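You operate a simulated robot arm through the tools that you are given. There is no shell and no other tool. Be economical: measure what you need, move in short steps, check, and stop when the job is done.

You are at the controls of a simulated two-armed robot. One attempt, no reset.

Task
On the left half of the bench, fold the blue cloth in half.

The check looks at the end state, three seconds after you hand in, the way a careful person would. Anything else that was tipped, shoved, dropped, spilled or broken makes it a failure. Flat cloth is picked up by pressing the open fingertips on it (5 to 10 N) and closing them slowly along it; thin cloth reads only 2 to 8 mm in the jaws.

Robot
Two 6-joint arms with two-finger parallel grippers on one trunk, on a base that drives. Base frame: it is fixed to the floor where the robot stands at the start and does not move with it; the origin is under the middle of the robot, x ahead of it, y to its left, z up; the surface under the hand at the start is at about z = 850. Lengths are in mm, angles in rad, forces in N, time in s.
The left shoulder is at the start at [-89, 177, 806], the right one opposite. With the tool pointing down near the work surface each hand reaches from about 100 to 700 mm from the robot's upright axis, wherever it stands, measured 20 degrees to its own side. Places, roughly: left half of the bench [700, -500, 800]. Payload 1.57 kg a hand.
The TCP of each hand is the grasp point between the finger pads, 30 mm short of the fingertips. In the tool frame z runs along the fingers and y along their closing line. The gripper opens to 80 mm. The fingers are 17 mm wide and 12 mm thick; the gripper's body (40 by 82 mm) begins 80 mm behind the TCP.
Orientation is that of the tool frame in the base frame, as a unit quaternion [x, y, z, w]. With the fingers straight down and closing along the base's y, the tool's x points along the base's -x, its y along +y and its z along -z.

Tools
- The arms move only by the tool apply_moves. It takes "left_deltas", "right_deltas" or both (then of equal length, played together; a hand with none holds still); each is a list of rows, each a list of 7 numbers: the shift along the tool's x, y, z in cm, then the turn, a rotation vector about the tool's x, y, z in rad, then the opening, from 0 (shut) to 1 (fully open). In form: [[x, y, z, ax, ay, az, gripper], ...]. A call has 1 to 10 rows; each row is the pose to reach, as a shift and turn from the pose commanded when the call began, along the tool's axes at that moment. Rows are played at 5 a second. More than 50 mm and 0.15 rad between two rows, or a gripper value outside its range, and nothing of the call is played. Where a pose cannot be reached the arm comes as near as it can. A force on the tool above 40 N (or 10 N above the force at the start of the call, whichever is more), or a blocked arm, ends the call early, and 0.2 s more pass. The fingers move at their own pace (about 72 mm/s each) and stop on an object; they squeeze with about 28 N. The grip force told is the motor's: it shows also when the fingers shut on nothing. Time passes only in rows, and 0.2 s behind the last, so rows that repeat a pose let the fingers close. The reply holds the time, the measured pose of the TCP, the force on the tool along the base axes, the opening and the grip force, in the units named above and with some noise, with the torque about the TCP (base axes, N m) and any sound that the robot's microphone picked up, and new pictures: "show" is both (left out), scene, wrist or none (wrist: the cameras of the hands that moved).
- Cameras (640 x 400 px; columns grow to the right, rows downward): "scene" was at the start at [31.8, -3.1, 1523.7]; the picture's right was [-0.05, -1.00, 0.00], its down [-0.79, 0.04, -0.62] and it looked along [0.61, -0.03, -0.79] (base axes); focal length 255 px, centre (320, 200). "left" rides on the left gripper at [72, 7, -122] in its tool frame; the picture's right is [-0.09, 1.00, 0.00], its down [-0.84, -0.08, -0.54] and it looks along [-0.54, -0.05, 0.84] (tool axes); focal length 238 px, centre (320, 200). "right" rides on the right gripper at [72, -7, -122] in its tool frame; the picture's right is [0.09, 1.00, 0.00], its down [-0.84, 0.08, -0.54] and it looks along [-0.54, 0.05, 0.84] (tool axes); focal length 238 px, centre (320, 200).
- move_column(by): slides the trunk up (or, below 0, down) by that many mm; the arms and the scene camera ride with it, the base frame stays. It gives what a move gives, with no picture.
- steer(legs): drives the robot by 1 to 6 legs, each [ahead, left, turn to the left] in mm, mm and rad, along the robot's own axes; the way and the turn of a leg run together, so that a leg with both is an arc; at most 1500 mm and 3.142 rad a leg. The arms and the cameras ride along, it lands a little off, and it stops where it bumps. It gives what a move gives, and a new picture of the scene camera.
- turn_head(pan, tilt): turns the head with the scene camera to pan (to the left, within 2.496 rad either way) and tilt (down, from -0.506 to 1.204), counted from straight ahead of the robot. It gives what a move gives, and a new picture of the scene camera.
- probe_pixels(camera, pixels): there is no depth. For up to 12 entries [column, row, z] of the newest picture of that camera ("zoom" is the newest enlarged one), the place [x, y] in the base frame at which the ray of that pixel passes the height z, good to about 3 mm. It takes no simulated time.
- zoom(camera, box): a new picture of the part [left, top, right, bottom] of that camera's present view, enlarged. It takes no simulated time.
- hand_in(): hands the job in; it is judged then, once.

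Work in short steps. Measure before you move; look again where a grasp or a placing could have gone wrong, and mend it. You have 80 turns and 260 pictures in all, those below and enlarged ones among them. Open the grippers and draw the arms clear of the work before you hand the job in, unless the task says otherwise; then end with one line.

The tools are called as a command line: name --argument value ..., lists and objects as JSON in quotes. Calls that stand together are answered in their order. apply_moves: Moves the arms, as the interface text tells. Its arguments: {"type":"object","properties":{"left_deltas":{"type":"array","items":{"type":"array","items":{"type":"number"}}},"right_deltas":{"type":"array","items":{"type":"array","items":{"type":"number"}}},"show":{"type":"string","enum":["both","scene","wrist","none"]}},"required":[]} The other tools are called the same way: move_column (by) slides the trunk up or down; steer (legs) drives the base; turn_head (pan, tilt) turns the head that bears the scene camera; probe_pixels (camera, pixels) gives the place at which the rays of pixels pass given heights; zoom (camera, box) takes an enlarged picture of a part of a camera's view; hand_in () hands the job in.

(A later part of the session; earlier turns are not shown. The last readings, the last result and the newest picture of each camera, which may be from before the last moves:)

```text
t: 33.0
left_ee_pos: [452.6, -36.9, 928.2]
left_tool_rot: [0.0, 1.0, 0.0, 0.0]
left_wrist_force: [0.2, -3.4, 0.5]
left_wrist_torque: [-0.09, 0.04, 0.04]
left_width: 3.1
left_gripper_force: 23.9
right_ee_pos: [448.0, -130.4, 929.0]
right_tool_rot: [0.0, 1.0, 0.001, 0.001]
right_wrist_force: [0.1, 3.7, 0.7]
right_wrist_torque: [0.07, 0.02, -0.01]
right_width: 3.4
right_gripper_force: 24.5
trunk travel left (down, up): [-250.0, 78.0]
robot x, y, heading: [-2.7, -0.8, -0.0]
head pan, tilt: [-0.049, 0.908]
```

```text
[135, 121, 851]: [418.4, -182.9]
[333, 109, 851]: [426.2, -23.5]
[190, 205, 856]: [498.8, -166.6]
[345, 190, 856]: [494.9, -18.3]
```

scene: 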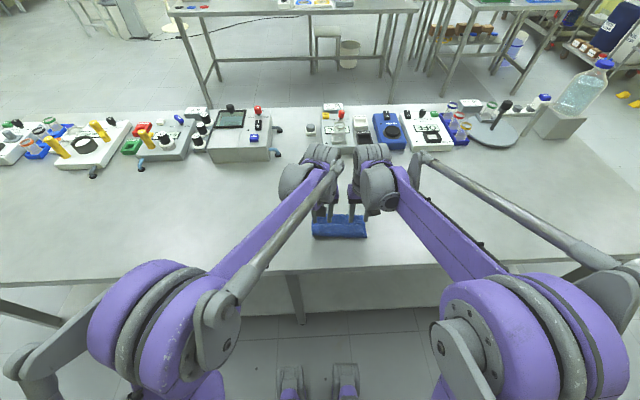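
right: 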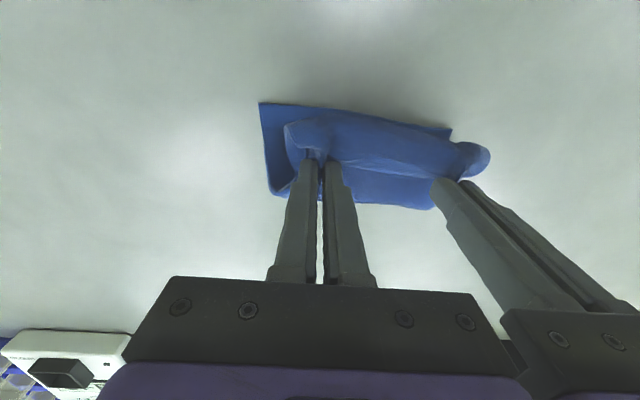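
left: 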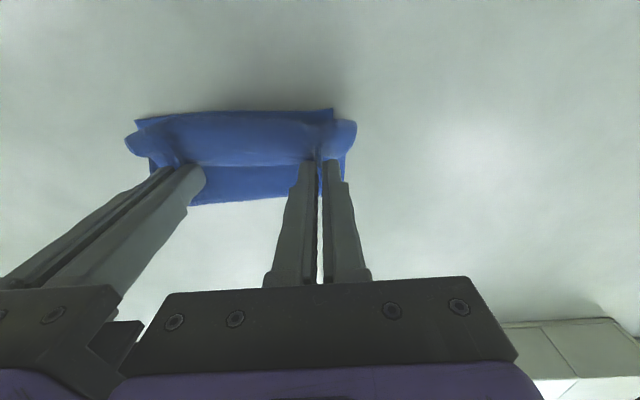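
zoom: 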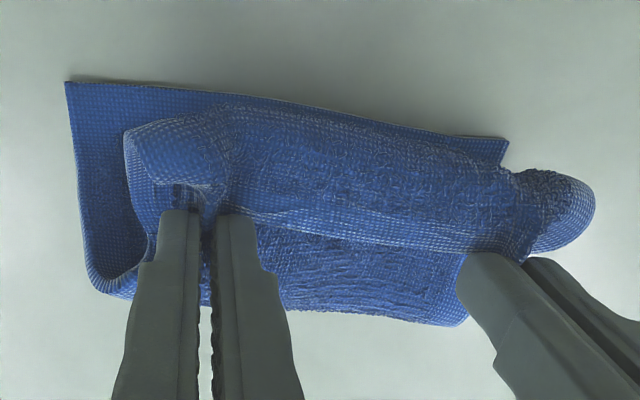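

The bottom layer is at x≈419, y −24…−182, shifted 20 mm in −y relative to the held edge. I raise the held edge straight above the true mid-line (x≈512) and shift both hands 19 mm in −y to square the cloth.

apply_moves --left_deltas '[[-0.5, 0, -2.2, 0, 0, 0, 0], [-2.2, -0.5, -3.8, 0, 0, 0, 0], [-4.2, -1.2, -4.3, 0, 0, 0, 0], [-5.8, -1.9, -4.3, 0, 0, 0, 0], [-5.8, -1.9, -4.3, 0, 0, 0, 0]]' --right_deltas '[[-0.6, 0, -2.2, 0, 0, 0, 0], [-2.5, -0.5, -3.8, 0, 0, 0, 0], [-4.5, -1.2, -4.3, 0, 0, 0, 0], [-6.2, -1.9, -4.3, 0, 0, 0, 0], [-6.2, -1.9, -4.3, 0, 0, 0, 0]]' --show "wrist"

zoom --camera "scene" --box '[280, 170, 400, 260]'

```text
t: 34.2
left_ee_pos: [511.1, -56.1, 972.2]
left_tool_rot: [-0.001, 1.0, 0.0, -0.001]
left_wrist_force: [1.0, -3.5, -0.5]
left_wrist_torque: [-0.06, 0.01, 0.01]
left_width: 2.9
left_gripper_force: 24.0
right_ee_pos: [508.9, -150.0, 971.5]
right_tool_rot: [0.0, 1.0, -0.001, 0.001]
right_wrist_force: [-0.5, 2.7, 0.3]
right_wrist_torque: [0.13, -0.02, -0.04]
right_width: 3.5
right_gripper_force: 24.8
trunk travel left (down, up): [-250.0, 78.0]
robot x, y, heading: [0.4, 1.4, -0.002]
head pan, tilt: [-0.049, 0.908]
```

right: 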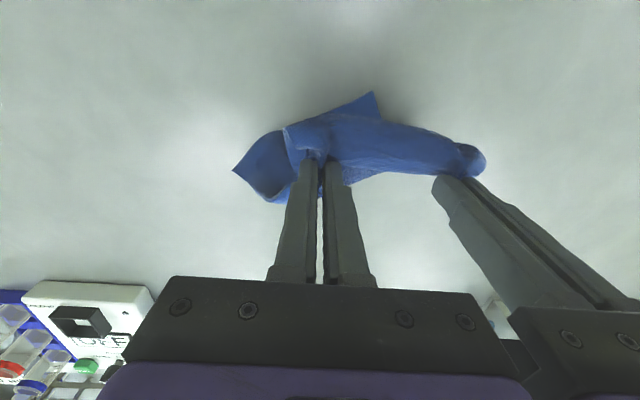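
left: 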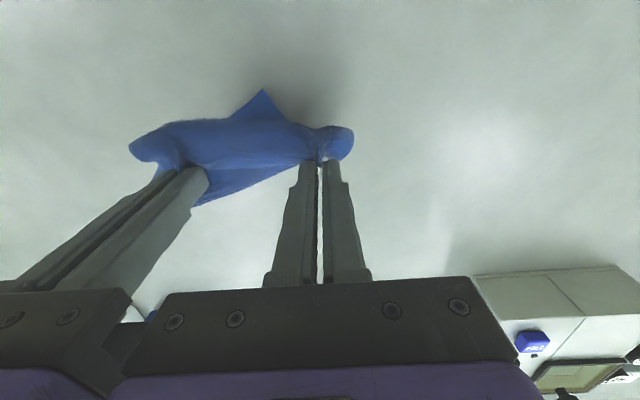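

```text
4.44 times, centred on (340, 215) of scene
```

zoom: 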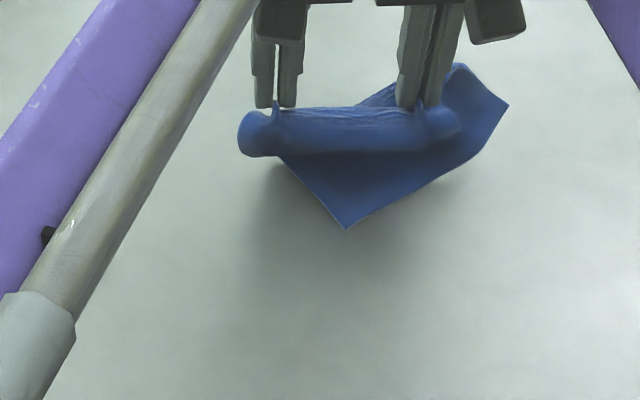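

The lower half has twisted about, so I'll lift the cloth clear so that it hangs straight and can be laid flat afresh.

apply_moves --left_deltas '[[0, 0, -3, 0, 0, 0, 0], [0, 0, -6, 0, 0, 0, 0], [0, 0, -9, 0, 0, 0, 0], [0, 0, -12, 0, 0, 0, 0], [0, 0, -14.5, 0, 0, 0, 0], [0, 0, -14.5, 0, 0, 0, 0], [0, 0, -14.5, 0, 0, 0, 0]]' --right_deltas '[[0, 0, -3, 0, 0, 0, 0], [0, 0, -6, 0, 0, 0, 0], [0, 0, -9, 0, 0, 0, 0], [0, 0, -12, 0, 0, 0, 0], [0, 0, -14.5, 0, 0, 0, 0], [0, 0, -14.5, 0, 0, 0, 0], [0, 0, -14.5, 0, 0, 0, 0]]'

zoom --camera "scene" --box '[260, 140, 420, 260]'

```text
t: 35.8
left_ee_pos: [511.2, -53.6, 1116.9]
left_tool_rot: [0.0, 1.0, -0.001, -0.001]
left_wrist_force: [0.3, -4.2, 0.2]
left_wrist_torque: [-0.14, 0.0, 0.03]
left_width: 2.7
left_gripper_force: 24.4
right_ee_pos: [508.9, -150.0, 1115.3]
right_tool_rot: [-0.001, 1.0, 0.001, 0.0]
right_wrist_force: [-1.2, 4.2, 0.0]
right_wrist_torque: [0.12, -0.01, -0.02]
right_width: 3.6
right_gripper_force: 24.9
trunk travel left (down, up): [-250.0, 78.0]
robot x, y, heading: [0.4, -0.9, -0.001]
head pan, tilt: [-0.049, 0.908]
```

scene: 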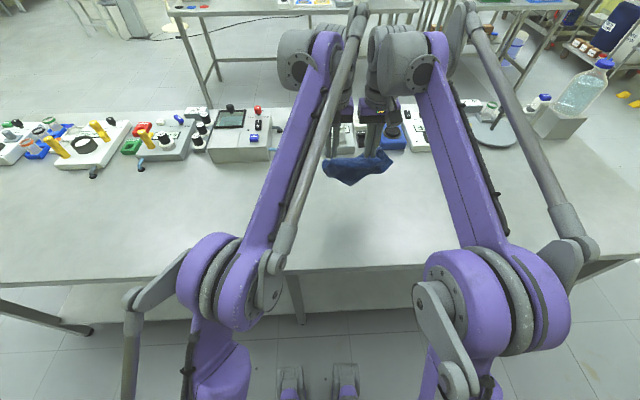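
right: 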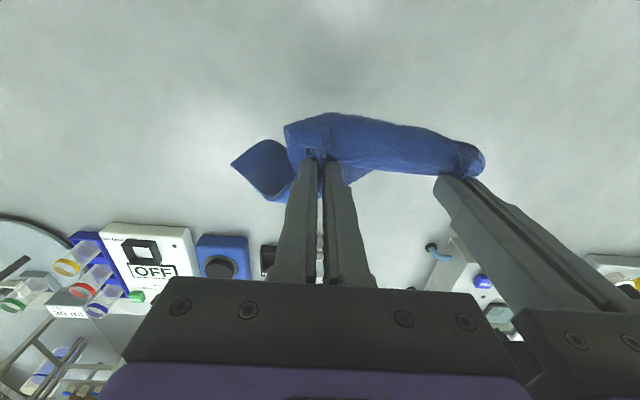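
left: 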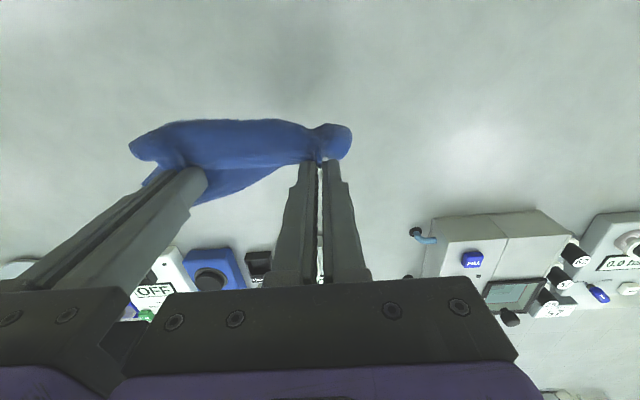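

```text
3.33 times, centred on (340, 200) of scene
```

zoom: 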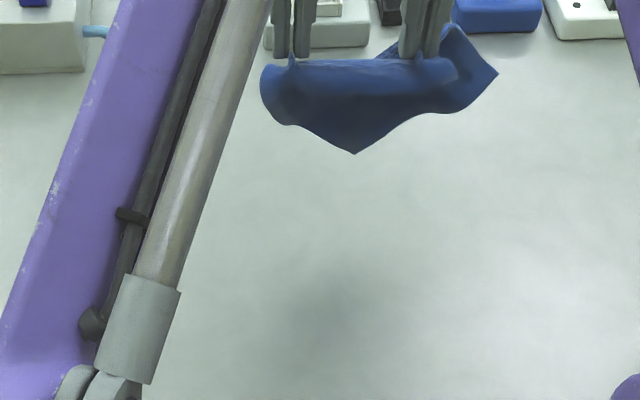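

The right jaw has caught a second layer, which twists the cloth. I open the right jaw in the air and withdraw it, so the cloth hangs untwisted from the left hand.

apply_moves --left_deltas '[[0, 0, 0, 0, 0, 0, 0], [0, 0, 0, 0, 0, 0, 0], [0, 0, -1, 0, 0, 0, 0], [0, 0, -2, 0, 0, 0, 0], [0, 0, -3, 0, 0, 0, 0], [0, 0, -3, 0, 0, 0, 0], [0, 0, -3, 0, 0, 0, 0], [0, 0, -3, 0, 0, 0, 0]]' --right_deltas '[[0, 0, 0, 0, 0, 0, 0.3], [0, 0, 0, 0, 0, 0, 0.5], [0, 0, -2, 0, 0, 0, 0.5], [0, 0, -5, 0, 0, 0, 0.5], [1, -3, -7, 0, 0, 0, 0.5], [2, -7, -8, 0, 0, 0, 0.5], [3, -11, -8, 0, 0, 0, 0.5], [4, -15, -8, 0, 0, 0, 0.5]]'

zoom --camera "scene" --box '[260, 120, 420, 240]'

```text
t: 37.6
left_ee_pos: [507.7, -54.0, 1142.4]
left_tool_rot: [0.0, 1.0, 0.0, -0.001]
left_wrist_force: [0.4, -0.8, 0.2]
left_wrist_torque: [0.01, -0.01, -0.02]
left_width: 3.1
left_gripper_force: 23.9
left hand out of reach, approached as far as the arm can: row 5, 6, 7, 8
right_ee_pos: [468.7, -300.6, 1197.5]
right_tool_rot: [0.0, 1.0, 0.0, 0.0]
right_wrist_force: [-0.2, -0.1, 0.1]
right_wrist_torque: [0.01, -0.01, 0.02]
right_width: 40.1
right_gripper_force: 0.1
trunk travel left (down, up): [-250.0, 78.0]
robot x, y, heading: [-1.2, -1.1, -0.001]
head pan, tilt: [-0.049, 0.908]
```

scene: 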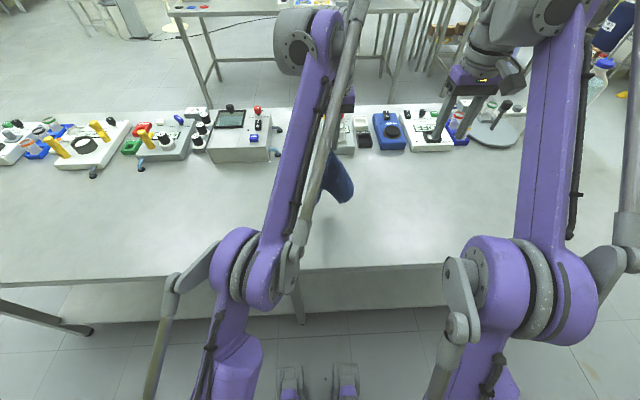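
right: 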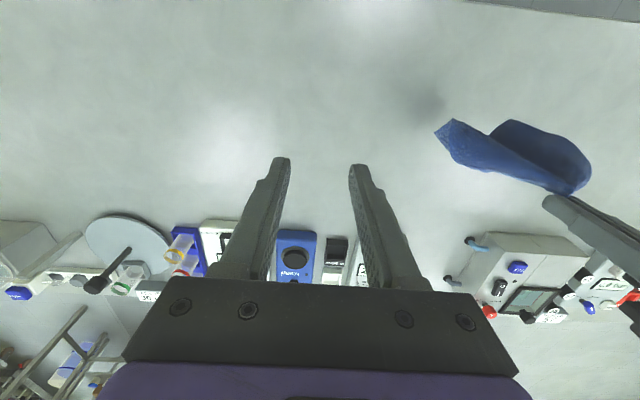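
left: 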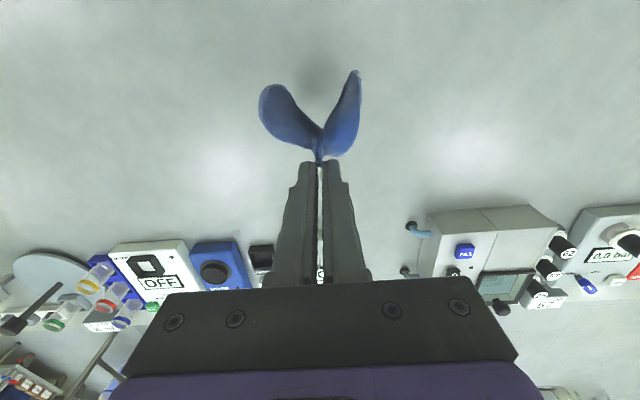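

```text
3.33 times, centred on (340, 180) of scene
```

zoom: 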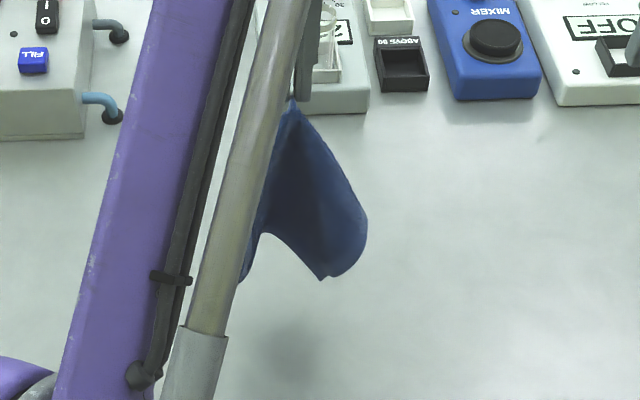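

The cloth now hangs untwisted, wings toward the robot. I lower it while moving back, then draw it +x as it touches down so it lays out flat.

apply_moves --left_deltas '[[2, 0, 2.5, 0, 0, 0, 0], [4, 0, 5.5, 0, 0, 0, 0], [6, 0, 8.5, 0, 0, 0, 0], [7.8, 0, 11.5, 0, 0, 0, 0], [7.8, 0, 14, 0, 0, 0, 0], [6, 0, 16, 0, 0, 0, 0], [6, 0, 16, 0, 0, 0, 0]]' --show "both"

zoom --camera "scene" --box '[260, 150, 420, 270]'

zoom --camera "right" --box '[320, 50, 640, 250]'

```text
t: 39.2
left_ee_pos: [447.5, -53.1, 981.6]
left_tool_rot: [0.0, 1.0, 0.0, 0.001]
left_wrist_force: [0.4, 0.2, -0.4]
left_wrist_torque: [0.02, 0.0, 0.0]
left_width: 2.9
left_gripper_force: 23.6
right_ee_pos: [468.3, -300.8, 1197.8]
right_tool_rot: [0.0, 1.0, 0.0, 0.0]
right_wrist_force: [0.0, 0.2, -0.2]
right_wrist_torque: [-0.01, 0.0, 0.01]
right_width: 40.0
right_gripper_force: 0.1
trunk travel left (down, up): [-250.0, 78.0]
robot x, y, heading: [-2.8, -2.0, 0.001]
head pan, tilt: [-0.049, 0.908]
```

scene: 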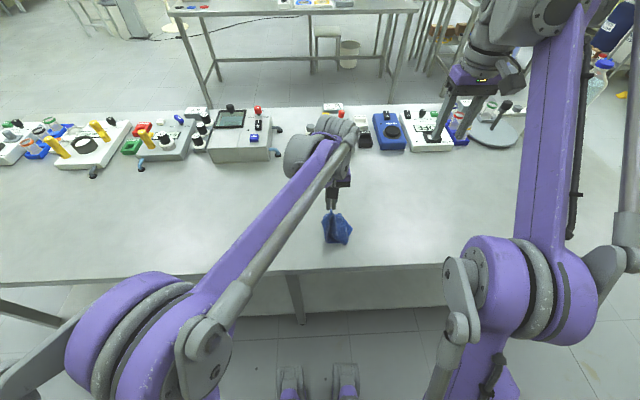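
left: 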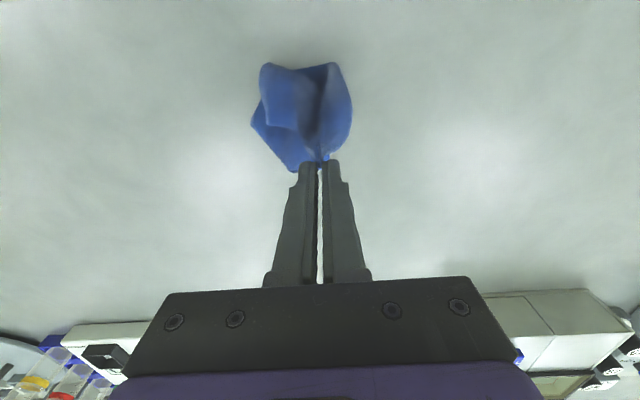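

```text
3.33 times, centred on (340, 210) of scene
```

zoom: 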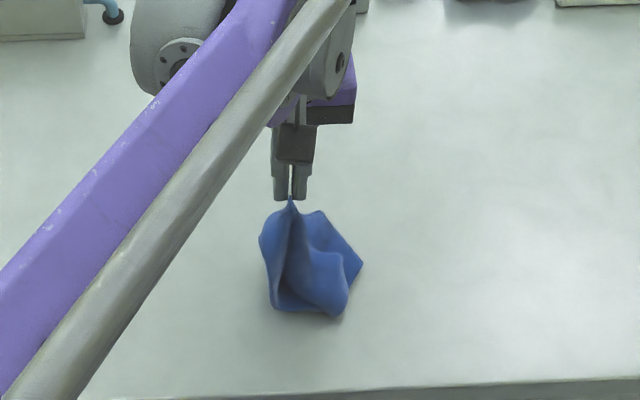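

```text
2.00 times, centred on (480, 150) of right
```

zoom: 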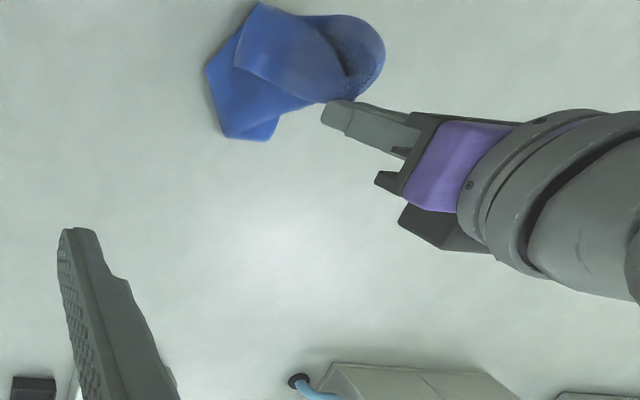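

The lowest corner is down on the bench toward −y. I draw the hand +x/+y while lowering so the cloth is pulled out straight.

apply_moves --left_deltas '[[-1.5, 0.8, 0.3, 0, 0, 0, 0], [-3, 1.6, 0.8, 0, 0, 0, 0], [-5, 2.6, 1.6, 0, 0, 0, 0], [-7, 3.6, 2.6, 0, 0, 0, 0], [-9, 4.6, 3.8, 0, 0, 0, 0], [-11, 5.6, 5.2, 0, 0, 0, 0], [-13, 6.4, 6.6, 0, 0, 0, 0], [-14.5, 7, 7.8, 0, 0, 0, 0], [-14.5, 7, 7.8, 0, 0, 0, 0]]' --show "both"

zoom --camera "scene" --box '[260, 150, 420, 270]'

zoom --camera "right" --box '[320, 50, 640, 250]'

```text
t: 41.2
left_ee_pos: [592.1, 17.4, 906.4]
left_tool_rot: [0.0, 1.0, 0.0, 0.0]
left_wrist_force: [0.5, 0.1, 0.4]
left_wrist_torque: [0.01, 0.01, -0.07]
left_width: 2.9
left_gripper_force: 23.6
right_ee_pos: [468.9, -300.0, 1196.7]
right_tool_rot: [-0.001, 1.0, 0.0, 0.0]
right_wrist_force: [0.1, -0.3, -0.2]
right_wrist_torque: [-0.01, -0.01, -0.02]
right_width: 40.1
right_gripper_force: 0.0
trunk travel left (down, up): [-250.0, 78.0]
robot x, y, heading: [0.8, 4.0, -0.001]
head pan, tilt: [-0.049, 0.908]
```

scene: 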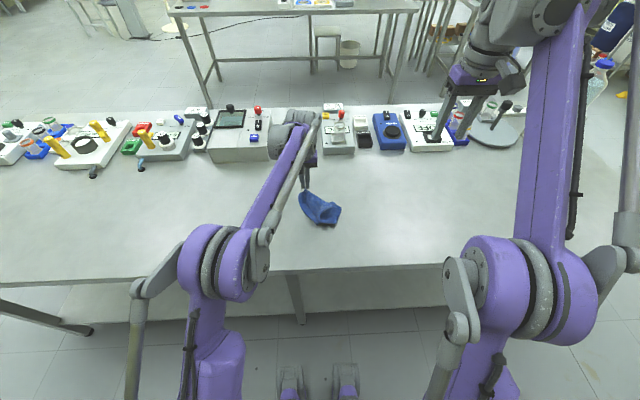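
left: 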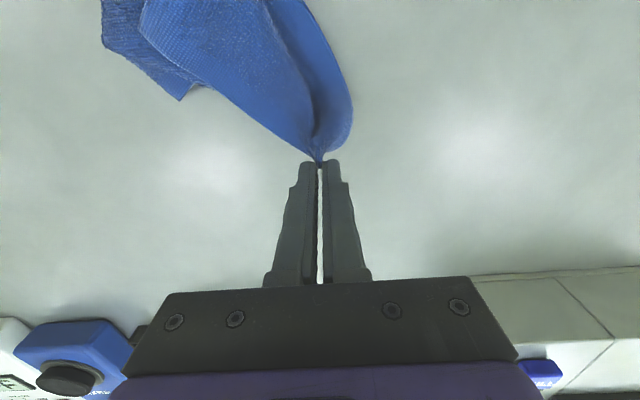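

```text
3.33 times, centred on (340, 210) of scene
```

zoom: 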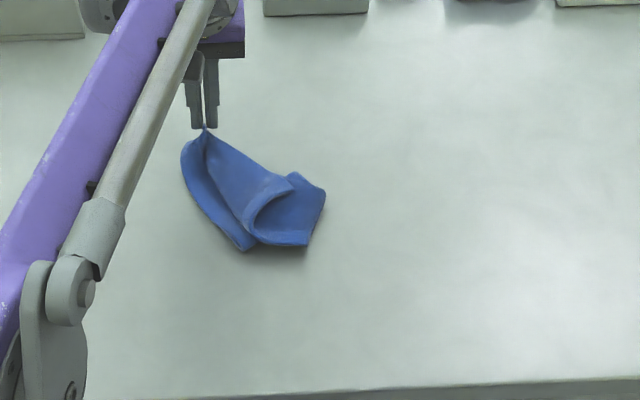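

```text
2.00 times, centred on (480, 150) of right
```

zoom: 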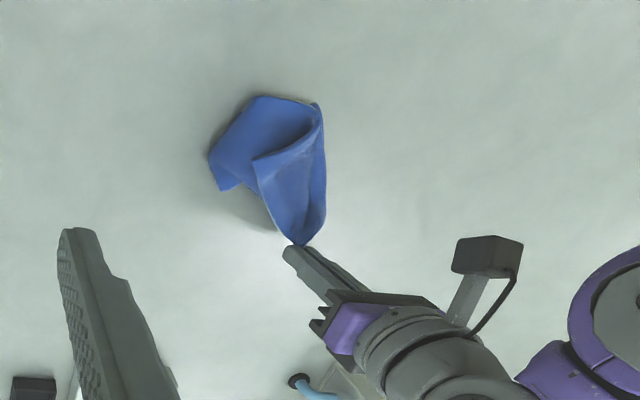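

The cloth lies mostly down, with one wing rolled over. I look more closely to identify the corners.

zoom --camera "scene" --box '[288, 180, 352, 230]'

zoom --camera "left" --box '[80, 0, 400, 180]'

zoom --camera "right" --box '[400, 80, 520, 190]'

```text
8.00 times, centred on (320, 205) of scene
```

zoom: 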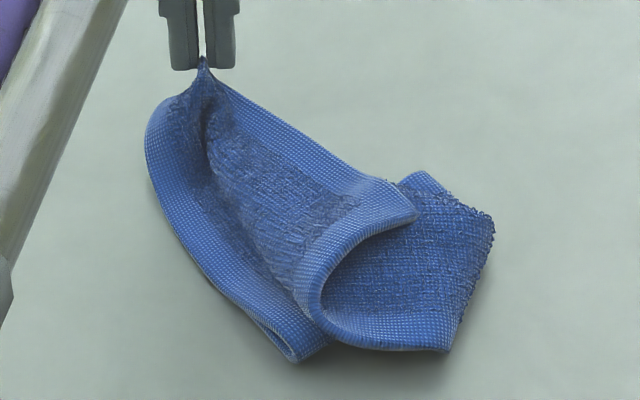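

```text
2.00 times, centred on (240, 90) of left
```

zoom: 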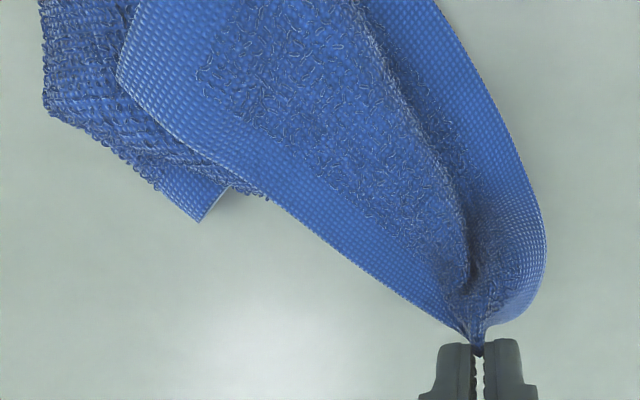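

```text
3.64 times, centred on (460, 135) of right
```

zoom: 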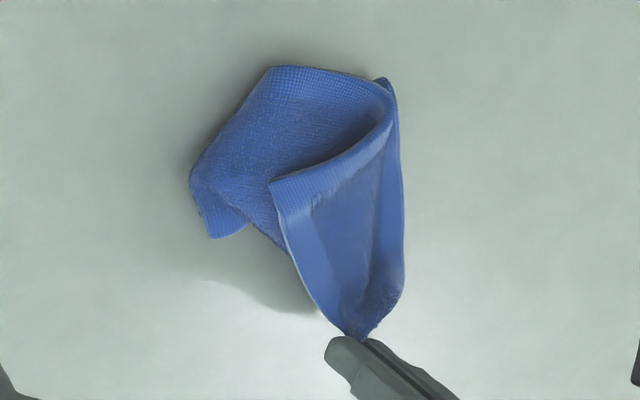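

C1 (far-right corner) is raised but the lower half is tucked under. I lift again to let the cloth hang free, then I'll lay it starting to move as soon as its bottom touches.

apply_moves --left_deltas '[[1, 0, -3, 0, 0, 0, 0], [3, -0.5, -7, 0, 0, 0, 0], [5, -1, -11, 0, 0, 0, 0], [7, -1.5, -15, 0, 0, 0, 0], [9, -2, -19, 0, 0, 0, 0], [11, -2, -22, 0, 0, 0, 0], [11, -2, -22, 0, 0, 0, 0], [11, -2, -22, 0, 0, 0, 0], [11, -2, -22, 0, 0, 0, 0]]' --show "both"

zoom --camera "right" --box '[360, 30, 640, 230]'

zoom --camera "scene" --box '[270, 130, 400, 230]'

```text
t: 43.2
left_ee_pos: [482.9, -2.8, 1124.6]
left_tool_rot: [0.0, 1.0, 0.0, 0.0]
left_wrist_force: [0.1, -0.1, -0.6]
left_wrist_torque: [-0.04, -0.01, -0.02]
left_width: 2.9
left_gripper_force: 24.7
right_ee_pos: [469.1, -298.9, 1196.4]
right_tool_rot: [-0.001, 1.0, 0.0, 0.0]
right_wrist_force: [0.0, 0.7, -0.2]
right_wrist_torque: [-0.03, -0.02, 0.0]
right_width: 39.7
right_gripper_force: 0.1
trunk travel left (down, up): [-250.0, 78.0]
robot x, y, heading: [-1.0, 1.9, -0.007]
head pan, tilt: [-0.049, 0.908]
```

scene: 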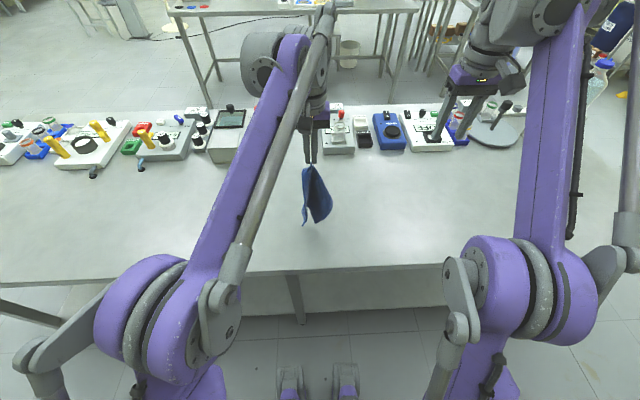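
left: 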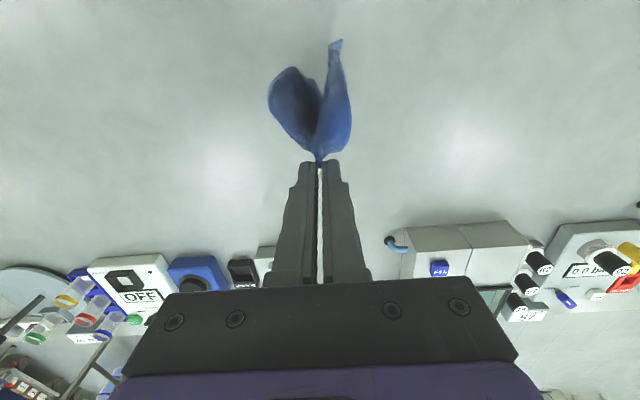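

```text
2.00 times, centred on (500, 130) of right
```

zoom: 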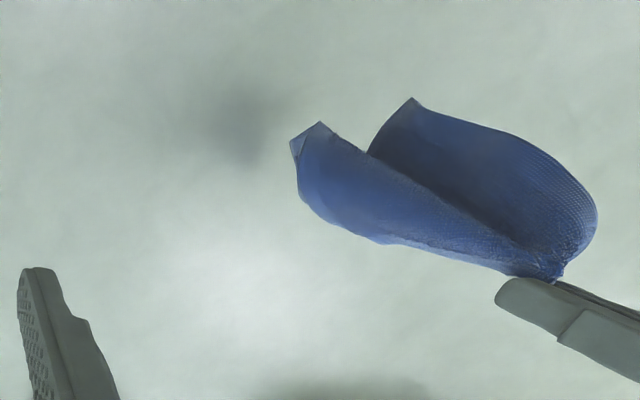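

```text
4.00 times, centred on (335, 180) of scene
```

zoom: 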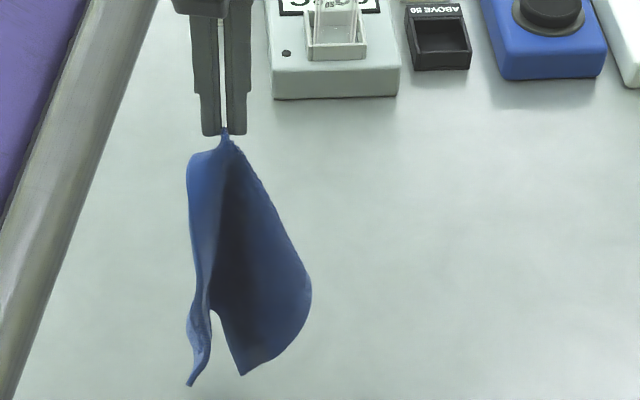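

The cloth hangs nicely open, concave toward the robot. I lay it by lowering while moving +x in step with its length.

apply_moves --left_deltas '[[0, 0, 4, 0, 0, 0, 0], [-1, 0, 7.5, 0, 0, 0, 0], [-4, 0, 11, 0, 0, 0, 0], [-7, 0, 14, 0, 0, 0, 0], [-9, 0, 16.5, 0, 0, 0, 0], [-10.5, 0, 19, 0, 0, 0, 0], [-11.5, 0, 21, 0, 0, 0, 0], [-12.5, 0, 22.3, 0, 0, 0, 0], [-13.5, 0, 22.3, 0, 0, 0, 0], [-13.5, 0, 22.3, 0, 0, 0, 0]]' --show "both"

zoom --camera "right" --box '[360, 30, 640, 230]'

zoom --camera "scene" --box '[270, 170, 350, 230]'

```text
t: 45.4
left_ee_pos: [617.0, -3.6, 903.4]
left_tool_rot: [0.0, 1.0, 0.0, 0.0]
left_wrist_force: [-0.1, 0.1, 0.8]
left_wrist_torque: [-0.02, -0.02, -0.03]
left_width: 2.8
left_gripper_force: 23.8
right_ee_pos: [469.0, -300.8, 1196.5]
right_tool_rot: [-0.001, 1.0, 0.0, 0.0]
right_wrist_force: [0.4, -0.4, -0.4]
right_wrist_torque: [0.01, 0.04, 0.01]
right_width: 39.9
right_gripper_force: 0.0
trunk travel left (down, up): [-250.0, 78.0]
robot x, y, heading: [-1.0, -1.3, -0.002]
head pan, tilt: [-0.049, 0.908]
```

scene: 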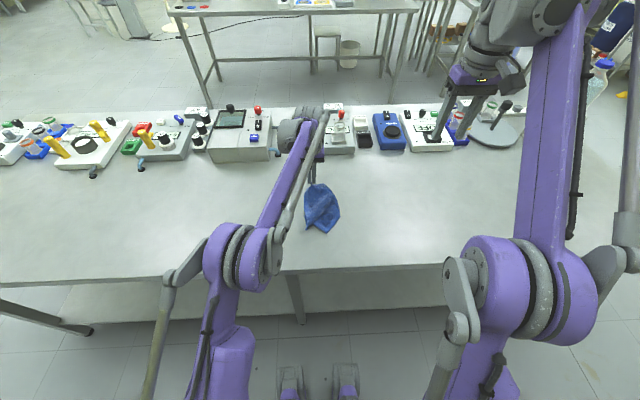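
left: 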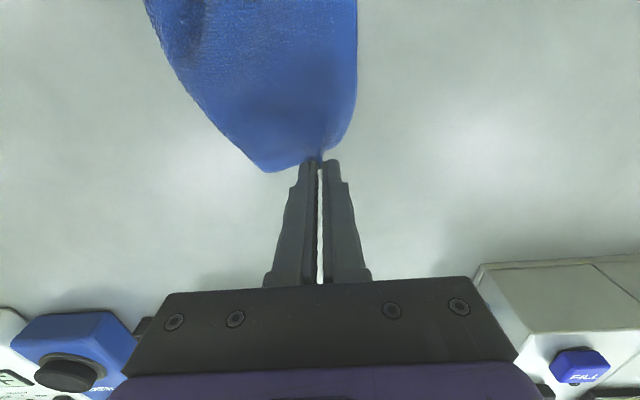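

```text
2.00 times, centred on (500, 130) of right
```

zoom: 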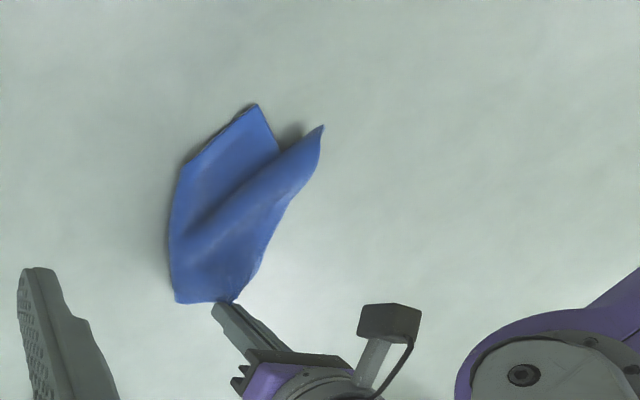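

```text
6.67 times, centred on (310, 200) of scene
```

zoom: 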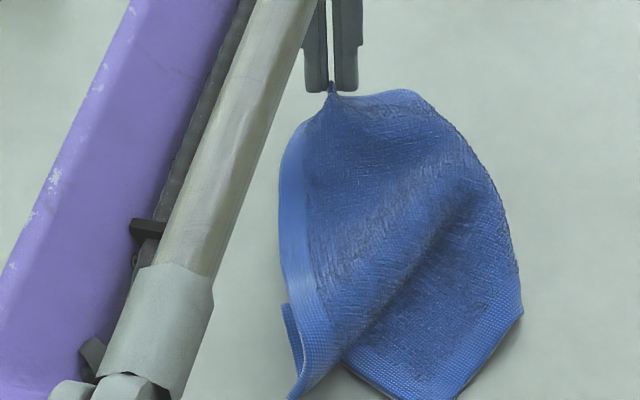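

Nearly flat now. I lower the last 20 mm, release, and raise the left hand away to view the whole cloth.

apply_moves --left_deltas '[[-0.3, 0, 1, 0, 0, 0, 0], [-0.5, 0, 1.8, 0, 0, 0, 0], [-0.5, 0, 1.8, 0, 0, 0, 0.1], [-0.5, 0, 1.8, 0, 0, 0, 0.3], [-0.5, 0, 0.5, 0, 0, 0, 0.4], [-0.5, 0, -3, 0, 0, 0, 0.4], [-0.5, 2, -7, 0, 0, 0, 0.4], [0.5, 6, -11, 0, 0, 0, 0.4], [1.5, 10, -13, 0, 0, 0, 0.4], [2.5, 14, -14, 0, 0, 0, 0.4]]' --show "both"

zoom --camera "right" --box '[360, 30, 640, 230]'

zoom --camera "scene" --box '[270, 170, 370, 240]'

```text
refused: row 8 steps farther than a row can; nothing moved
```

```text
2.00 times, centred on (500, 130) of right
```

zoom: 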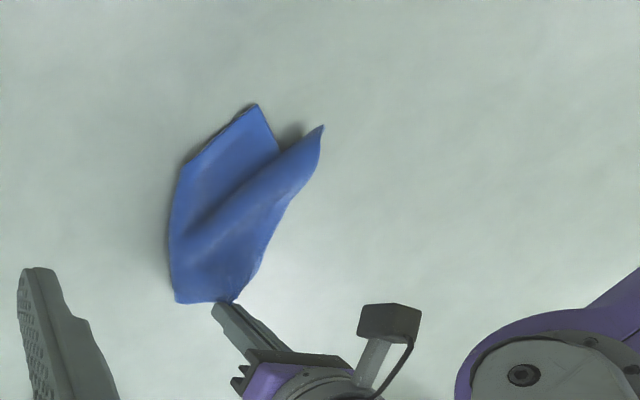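

```text
5.71 times, centred on (320, 205) of scene
```

zoom: 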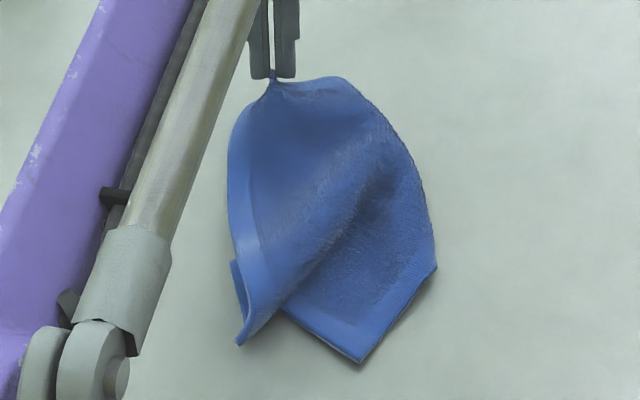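

One step was too long; I repeat with smaller steps.

apply_moves --left_deltas '[[-0.3, 0, 1, 0, 0, 0, 0], [-0.5, 0, 1.8, 0, 0, 0, 0], [-0.5, 0, 1.8, 0, 0, 0, 0.1], [-0.5, 0, 1.8, 0, 0, 0, 0.3], [-0.5, 0, 0.5, 0, 0, 0, 0.4], [-0.5, 0, -3, 0, 0, 0, 0.4], [-0.5, 1, -7, 0, 0, 0, 0.4], [0, 4, -10, 0, 0, 0, 0.4], [0.5, 8, -11, 0, 0, 0, 0.4], [1, 12, -11, 0, 0, 0, 0.4]]' --show "both"

zoom --camera "right" --box '[360, 30, 640, 230]'

zoom --camera "scene" --box '[270, 170, 370, 240]'

```text
t: 47.6
left_ee_pos: [608.3, 114.6, 1010.9]
left_tool_rot: [0.0, 1.0, -0.001, 0.0]
left_wrist_force: [0.3, 0.5, -0.6]
left_wrist_torque: [0.01, -0.01, -0.01]
left_width: 32.1
left_gripper_force: 0.0
right_ee_pos: [469.2, -299.4, 1196.7]
right_tool_rot: [0.0, 1.0, 0.0, 0.0]
right_wrist_force: [0.5, -0.2, -0.3]
right_wrist_torque: [0.02, 0.02, 0.02]
right_width: 40.1
right_gripper_force: 0.0
trunk travel left (down, up): [-250.0, 78.0]
robot x, y, heading: [2.6, -0.3, -0.0]
head pan, tilt: [-0.049, 0.908]
```

scene: 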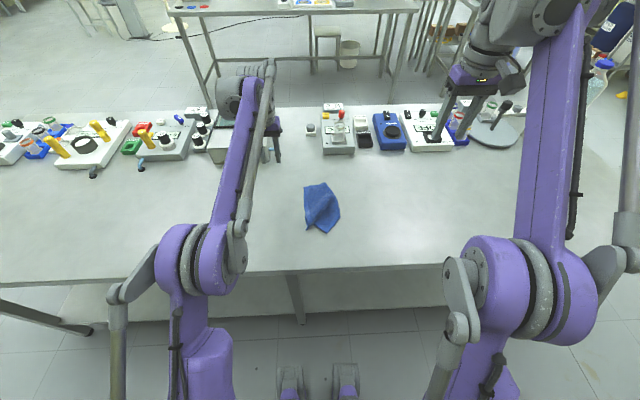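
left: 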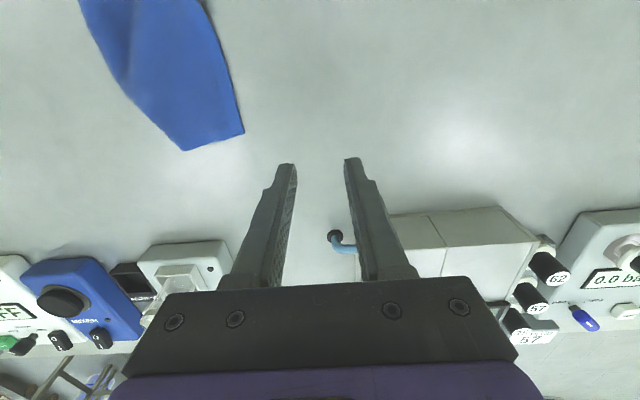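

```text
2.00 times, centred on (500, 130) of right
```

zoom: 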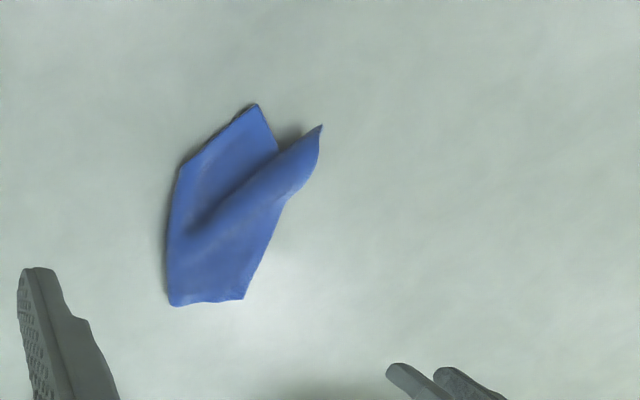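

```text
5.71 times, centred on (320, 205) of scene
```

zoom: 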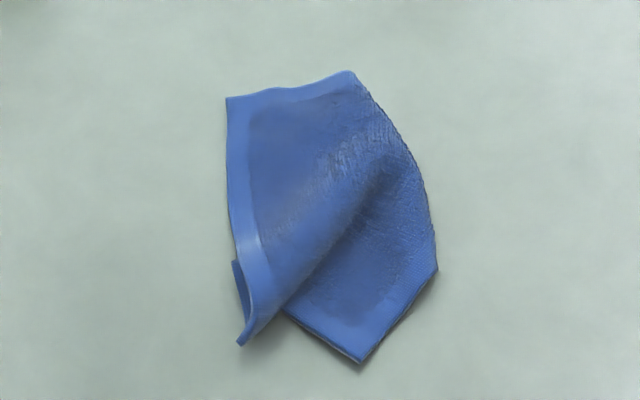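

I measure the visible corners to see what's tucked under.

probe_pixels --camera "zoom" --pixels '[[227, 97, 852], [350, 72, 853], [400, 150, 856], [436, 266, 854], [362, 362, 852], [284, 313, 853], [241, 345, 870], [233, 262, 852]]'

zoom --camera "scene" --box '[300, 178, 350, 238]'

zoom --camera "left" --box '[60, 0, 280, 160]'

```text
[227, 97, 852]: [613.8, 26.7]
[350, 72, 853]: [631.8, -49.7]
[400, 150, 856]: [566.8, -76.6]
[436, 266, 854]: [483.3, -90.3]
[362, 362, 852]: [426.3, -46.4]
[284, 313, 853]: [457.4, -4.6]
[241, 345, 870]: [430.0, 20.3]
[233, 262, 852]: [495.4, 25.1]
```

```text
6.67 times, centred on (325, 208) of scene
```

zoom: 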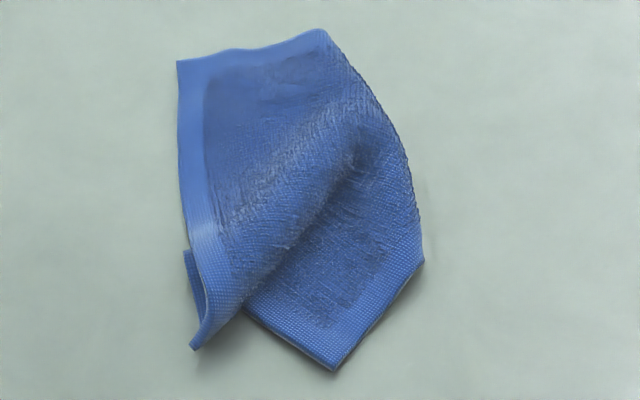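

```text
2.50 times, centred on (170, 80) of left
```

zoom: 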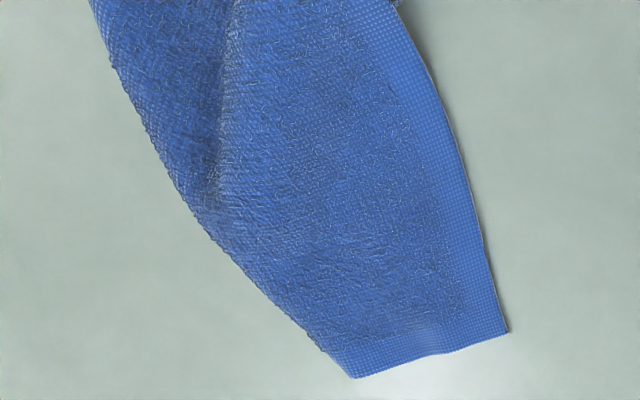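

The far-right corner is tucked under along the line (632,-50)–(483,-90); the far-left corner is free at (614,27). I'll re-grip there with the left hand, hang the cloth, and then take the far-right corner in the air with the right hand.

apply_moves --left_deltas '[[-0.2, -3, 2.5, 0, 0, 0, 0.35], [-0.4, -6, 5, 0, 0, 0, 0.35], [-0.6, -9, 7.5, 0, 0, 0, 0.35], [-0.9, -11.5, 9.5, 0, 0, 0, 0.35], [-0.9, -11.5, 11.5, 0, 0, 0, 0.35], [-0.9, -11.5, 12.4, 0, 0, 0, 0.35], [-0.9, -11.5, 12.7, 0, 0, 0, 0.35]]' --show "wrist"

zoom --camera "left" --box '[160, 40, 480, 240]'

```text
t: 49.2
left_ee_pos: [615.4, 1.4, 885.8]
left_tool_rot: [0.0, 1.0, 0.0, 0.0]
left_wrist_force: [-0.4, -0.1, 1.2]
left_wrist_torque: [-0.01, -0.01, -0.02]
left_width: 27.9
left_gripper_force: 0.1
right_ee_pos: [469.8, -299.4, 1196.8]
right_tool_rot: [0.0, 1.0, 0.0, 0.0]
right_wrist_force: [-0.4, -0.5, 1.1]
right_wrist_torque: [0.0, 0.0, 0.01]
right_width: 40.0
right_gripper_force: 0.0
trunk travel left (down, up): [-250.0, 78.0]
robot x, y, heading: [-1.6, 2.0, 0.001]
head pan, tilt: [-0.049, 0.908]
```

left: 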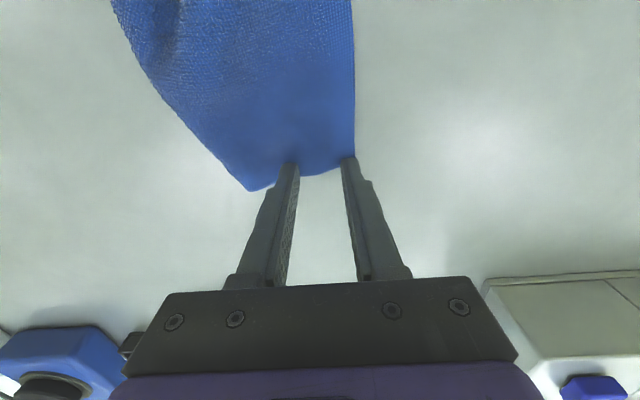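

```text
2.00 times, centred on (320, 140) of left
```

zoom: 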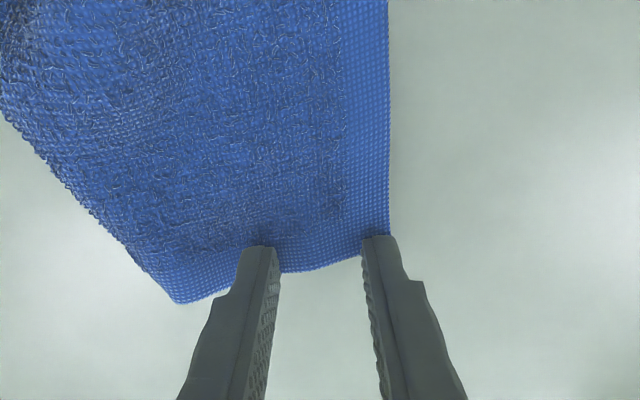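

The fingers straddle the far edge near the free corner. I shift 4 mm inward, press and close slowly.

apply_moves --left_deltas '[[0.4, -0.3, 0.1, 0, 0, 0, 0.35], [0.4, -0.3, 0.38, 0, 0, 0, 0.35], [0.4, -0.3, 0.38, 0, 0, 0, 0.3], [0.4, -0.3, 0.38, 0, 0, 0, 0.24], [0.4, -0.3, 0.38, 0, 0, 0, 0.18], [0.4, -0.3, 0.38, 0, 0, 0, 0.12], [0.4, -0.3, 0.38, 0, 0, 0, 0.06], [0.4, -0.3, 0.38, 0, 0, 0, 0], [0.4, -0.3, 0.38, 0, 0, 0, 0]]' --show "none"

zoom --camera "left" --box '[160, 40, 480, 240]'

```text
t: 51.2
left_ee_pos: [609.7, -3.6, 882.1]
left_tool_rot: [0.0, 1.0, 0.0, 0.001]
left_wrist_force: [0.9, -1.9, 17.7]
left_wrist_torque: [-0.12, 0.08, -0.01]
left_width: 3.6
left_gripper_force: 24.0
right_ee_pos: [467.5, -300.4, 1197.7]
right_tool_rot: [0.0, 1.0, 0.0, 0.001]
right_wrist_force: [-0.3, 1.0, -0.6]
right_wrist_torque: [0.02, 0.01, -0.01]
right_width: 39.9
right_gripper_force: 0.0
trunk travel left (down, up): [-250.0, 78.0]
robot x, y, heading: [4.2, -1.3, 0.002]
head pan, tilt: [-0.049, 0.908]
```

```text
2.00 times, centred on (320, 140) of left
```

zoom: 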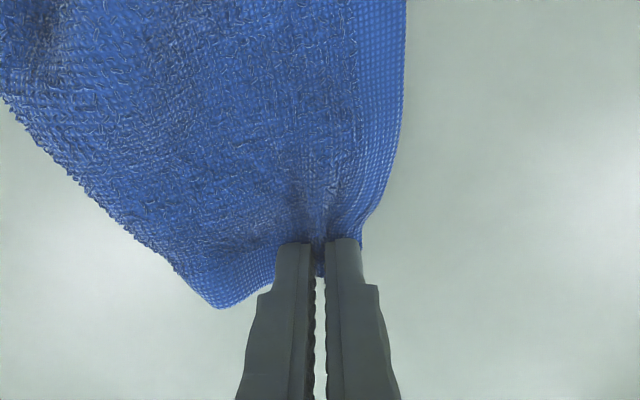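

Gripped at 3.6 mm. I lift to about (490, 40, 1115) so it hangs free.

apply_moves --left_deltas '[[1, 0.3, -3, 0, 0, 0, 0], [3, 1, -7, 0, 0, 0, 0], [5, 1.8, -11, 0, 0, 0, 0], [7, 2.6, -15, 0, 0, 0, 0], [9, 3.4, -19, 0, 0, 0, 0], [11, 4, -22.5, 0, 0, 0, 0], [12, 4, -23.5, 0, 0, 0, 0], [12, 4, -23.5, 0, 0, 0, 0], [12, 4, -23.5, 0, 0, 0, 0], [12, 4, -23.5, 0, 0, 0, 0]]' --show "both"

zoom --camera "right" --box '[360, 0, 640, 200]'

zoom --camera "scene" --box '[270, 140, 370, 240]'

zoom --camera "left" --box '[220, 20, 420, 180]'

```text
t: 53.4
left_ee_pos: [491.1, 37.0, 1115.7]
left_tool_rot: [0.0, 1.0, 0.0, -0.001]
left_wrist_force: [0.0, -0.8, -0.4]
left_wrist_torque: [0.01, -0.01, -0.03]
left_width: 3.3
left_gripper_force: 24.6
right_ee_pos: [469.2, -299.8, 1198.1]
right_tool_rot: [0.0, 1.0, 0.0, 0.0]
right_wrist_force: [-0.6, -0.4, -0.3]
right_wrist_torque: [-0.02, 0.02, 0.01]
right_width: 40.2
right_gripper_force: 0.0
trunk travel left (down, up): [-250.0, 78.0]
robot x, y, heading: [-0.0, -1.3, 0.003]
head pan, tilt: [-0.049, 0.908]
```

scene: 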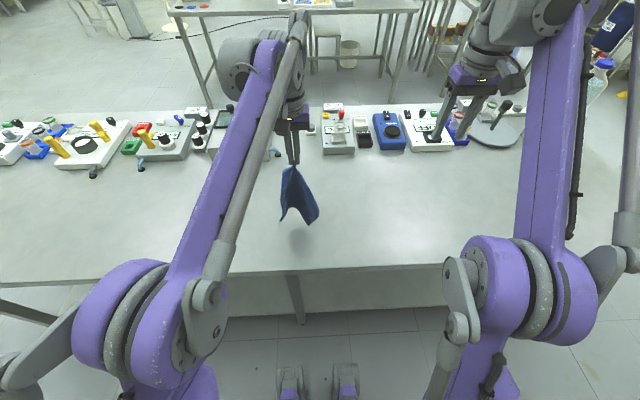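
left: 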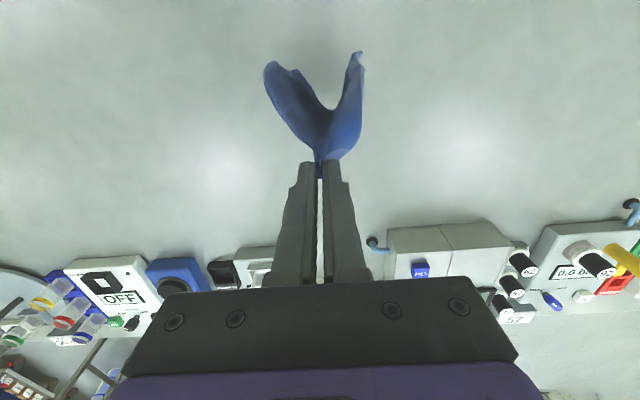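

```text
2.00 times, centred on (500, 100) of right
```

zoom: 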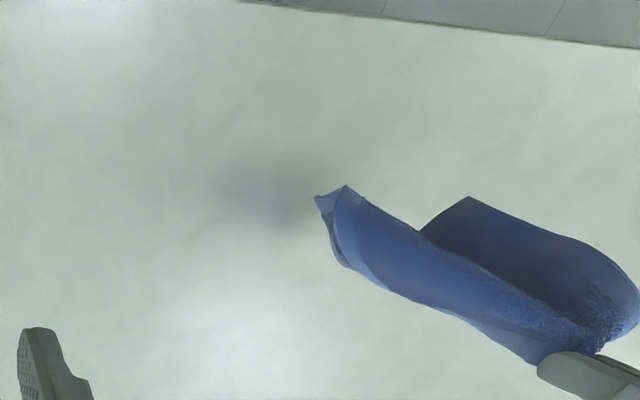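

```text
4.00 times, centred on (320, 190) of scene
```

zoom: 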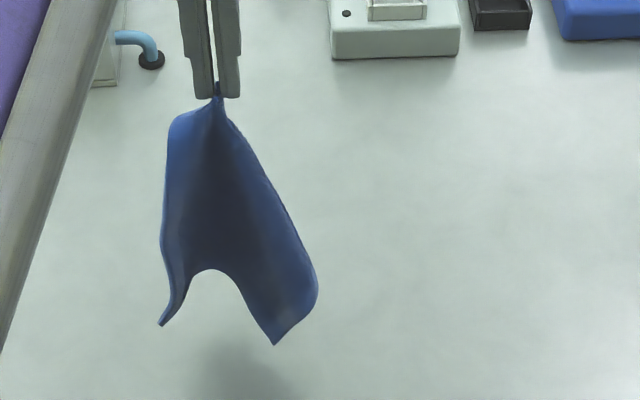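

```text
2.50 times, centred on (320, 100) of left
```

zoom: 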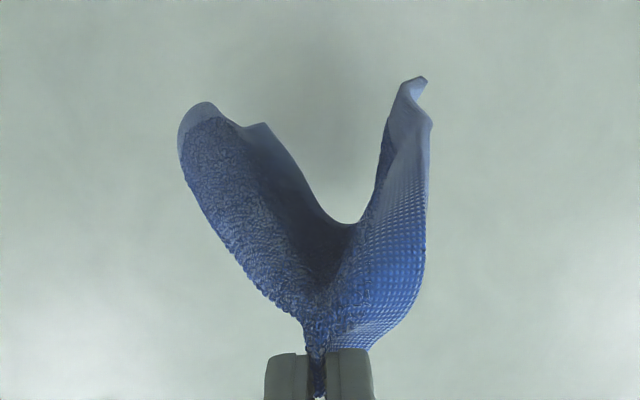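

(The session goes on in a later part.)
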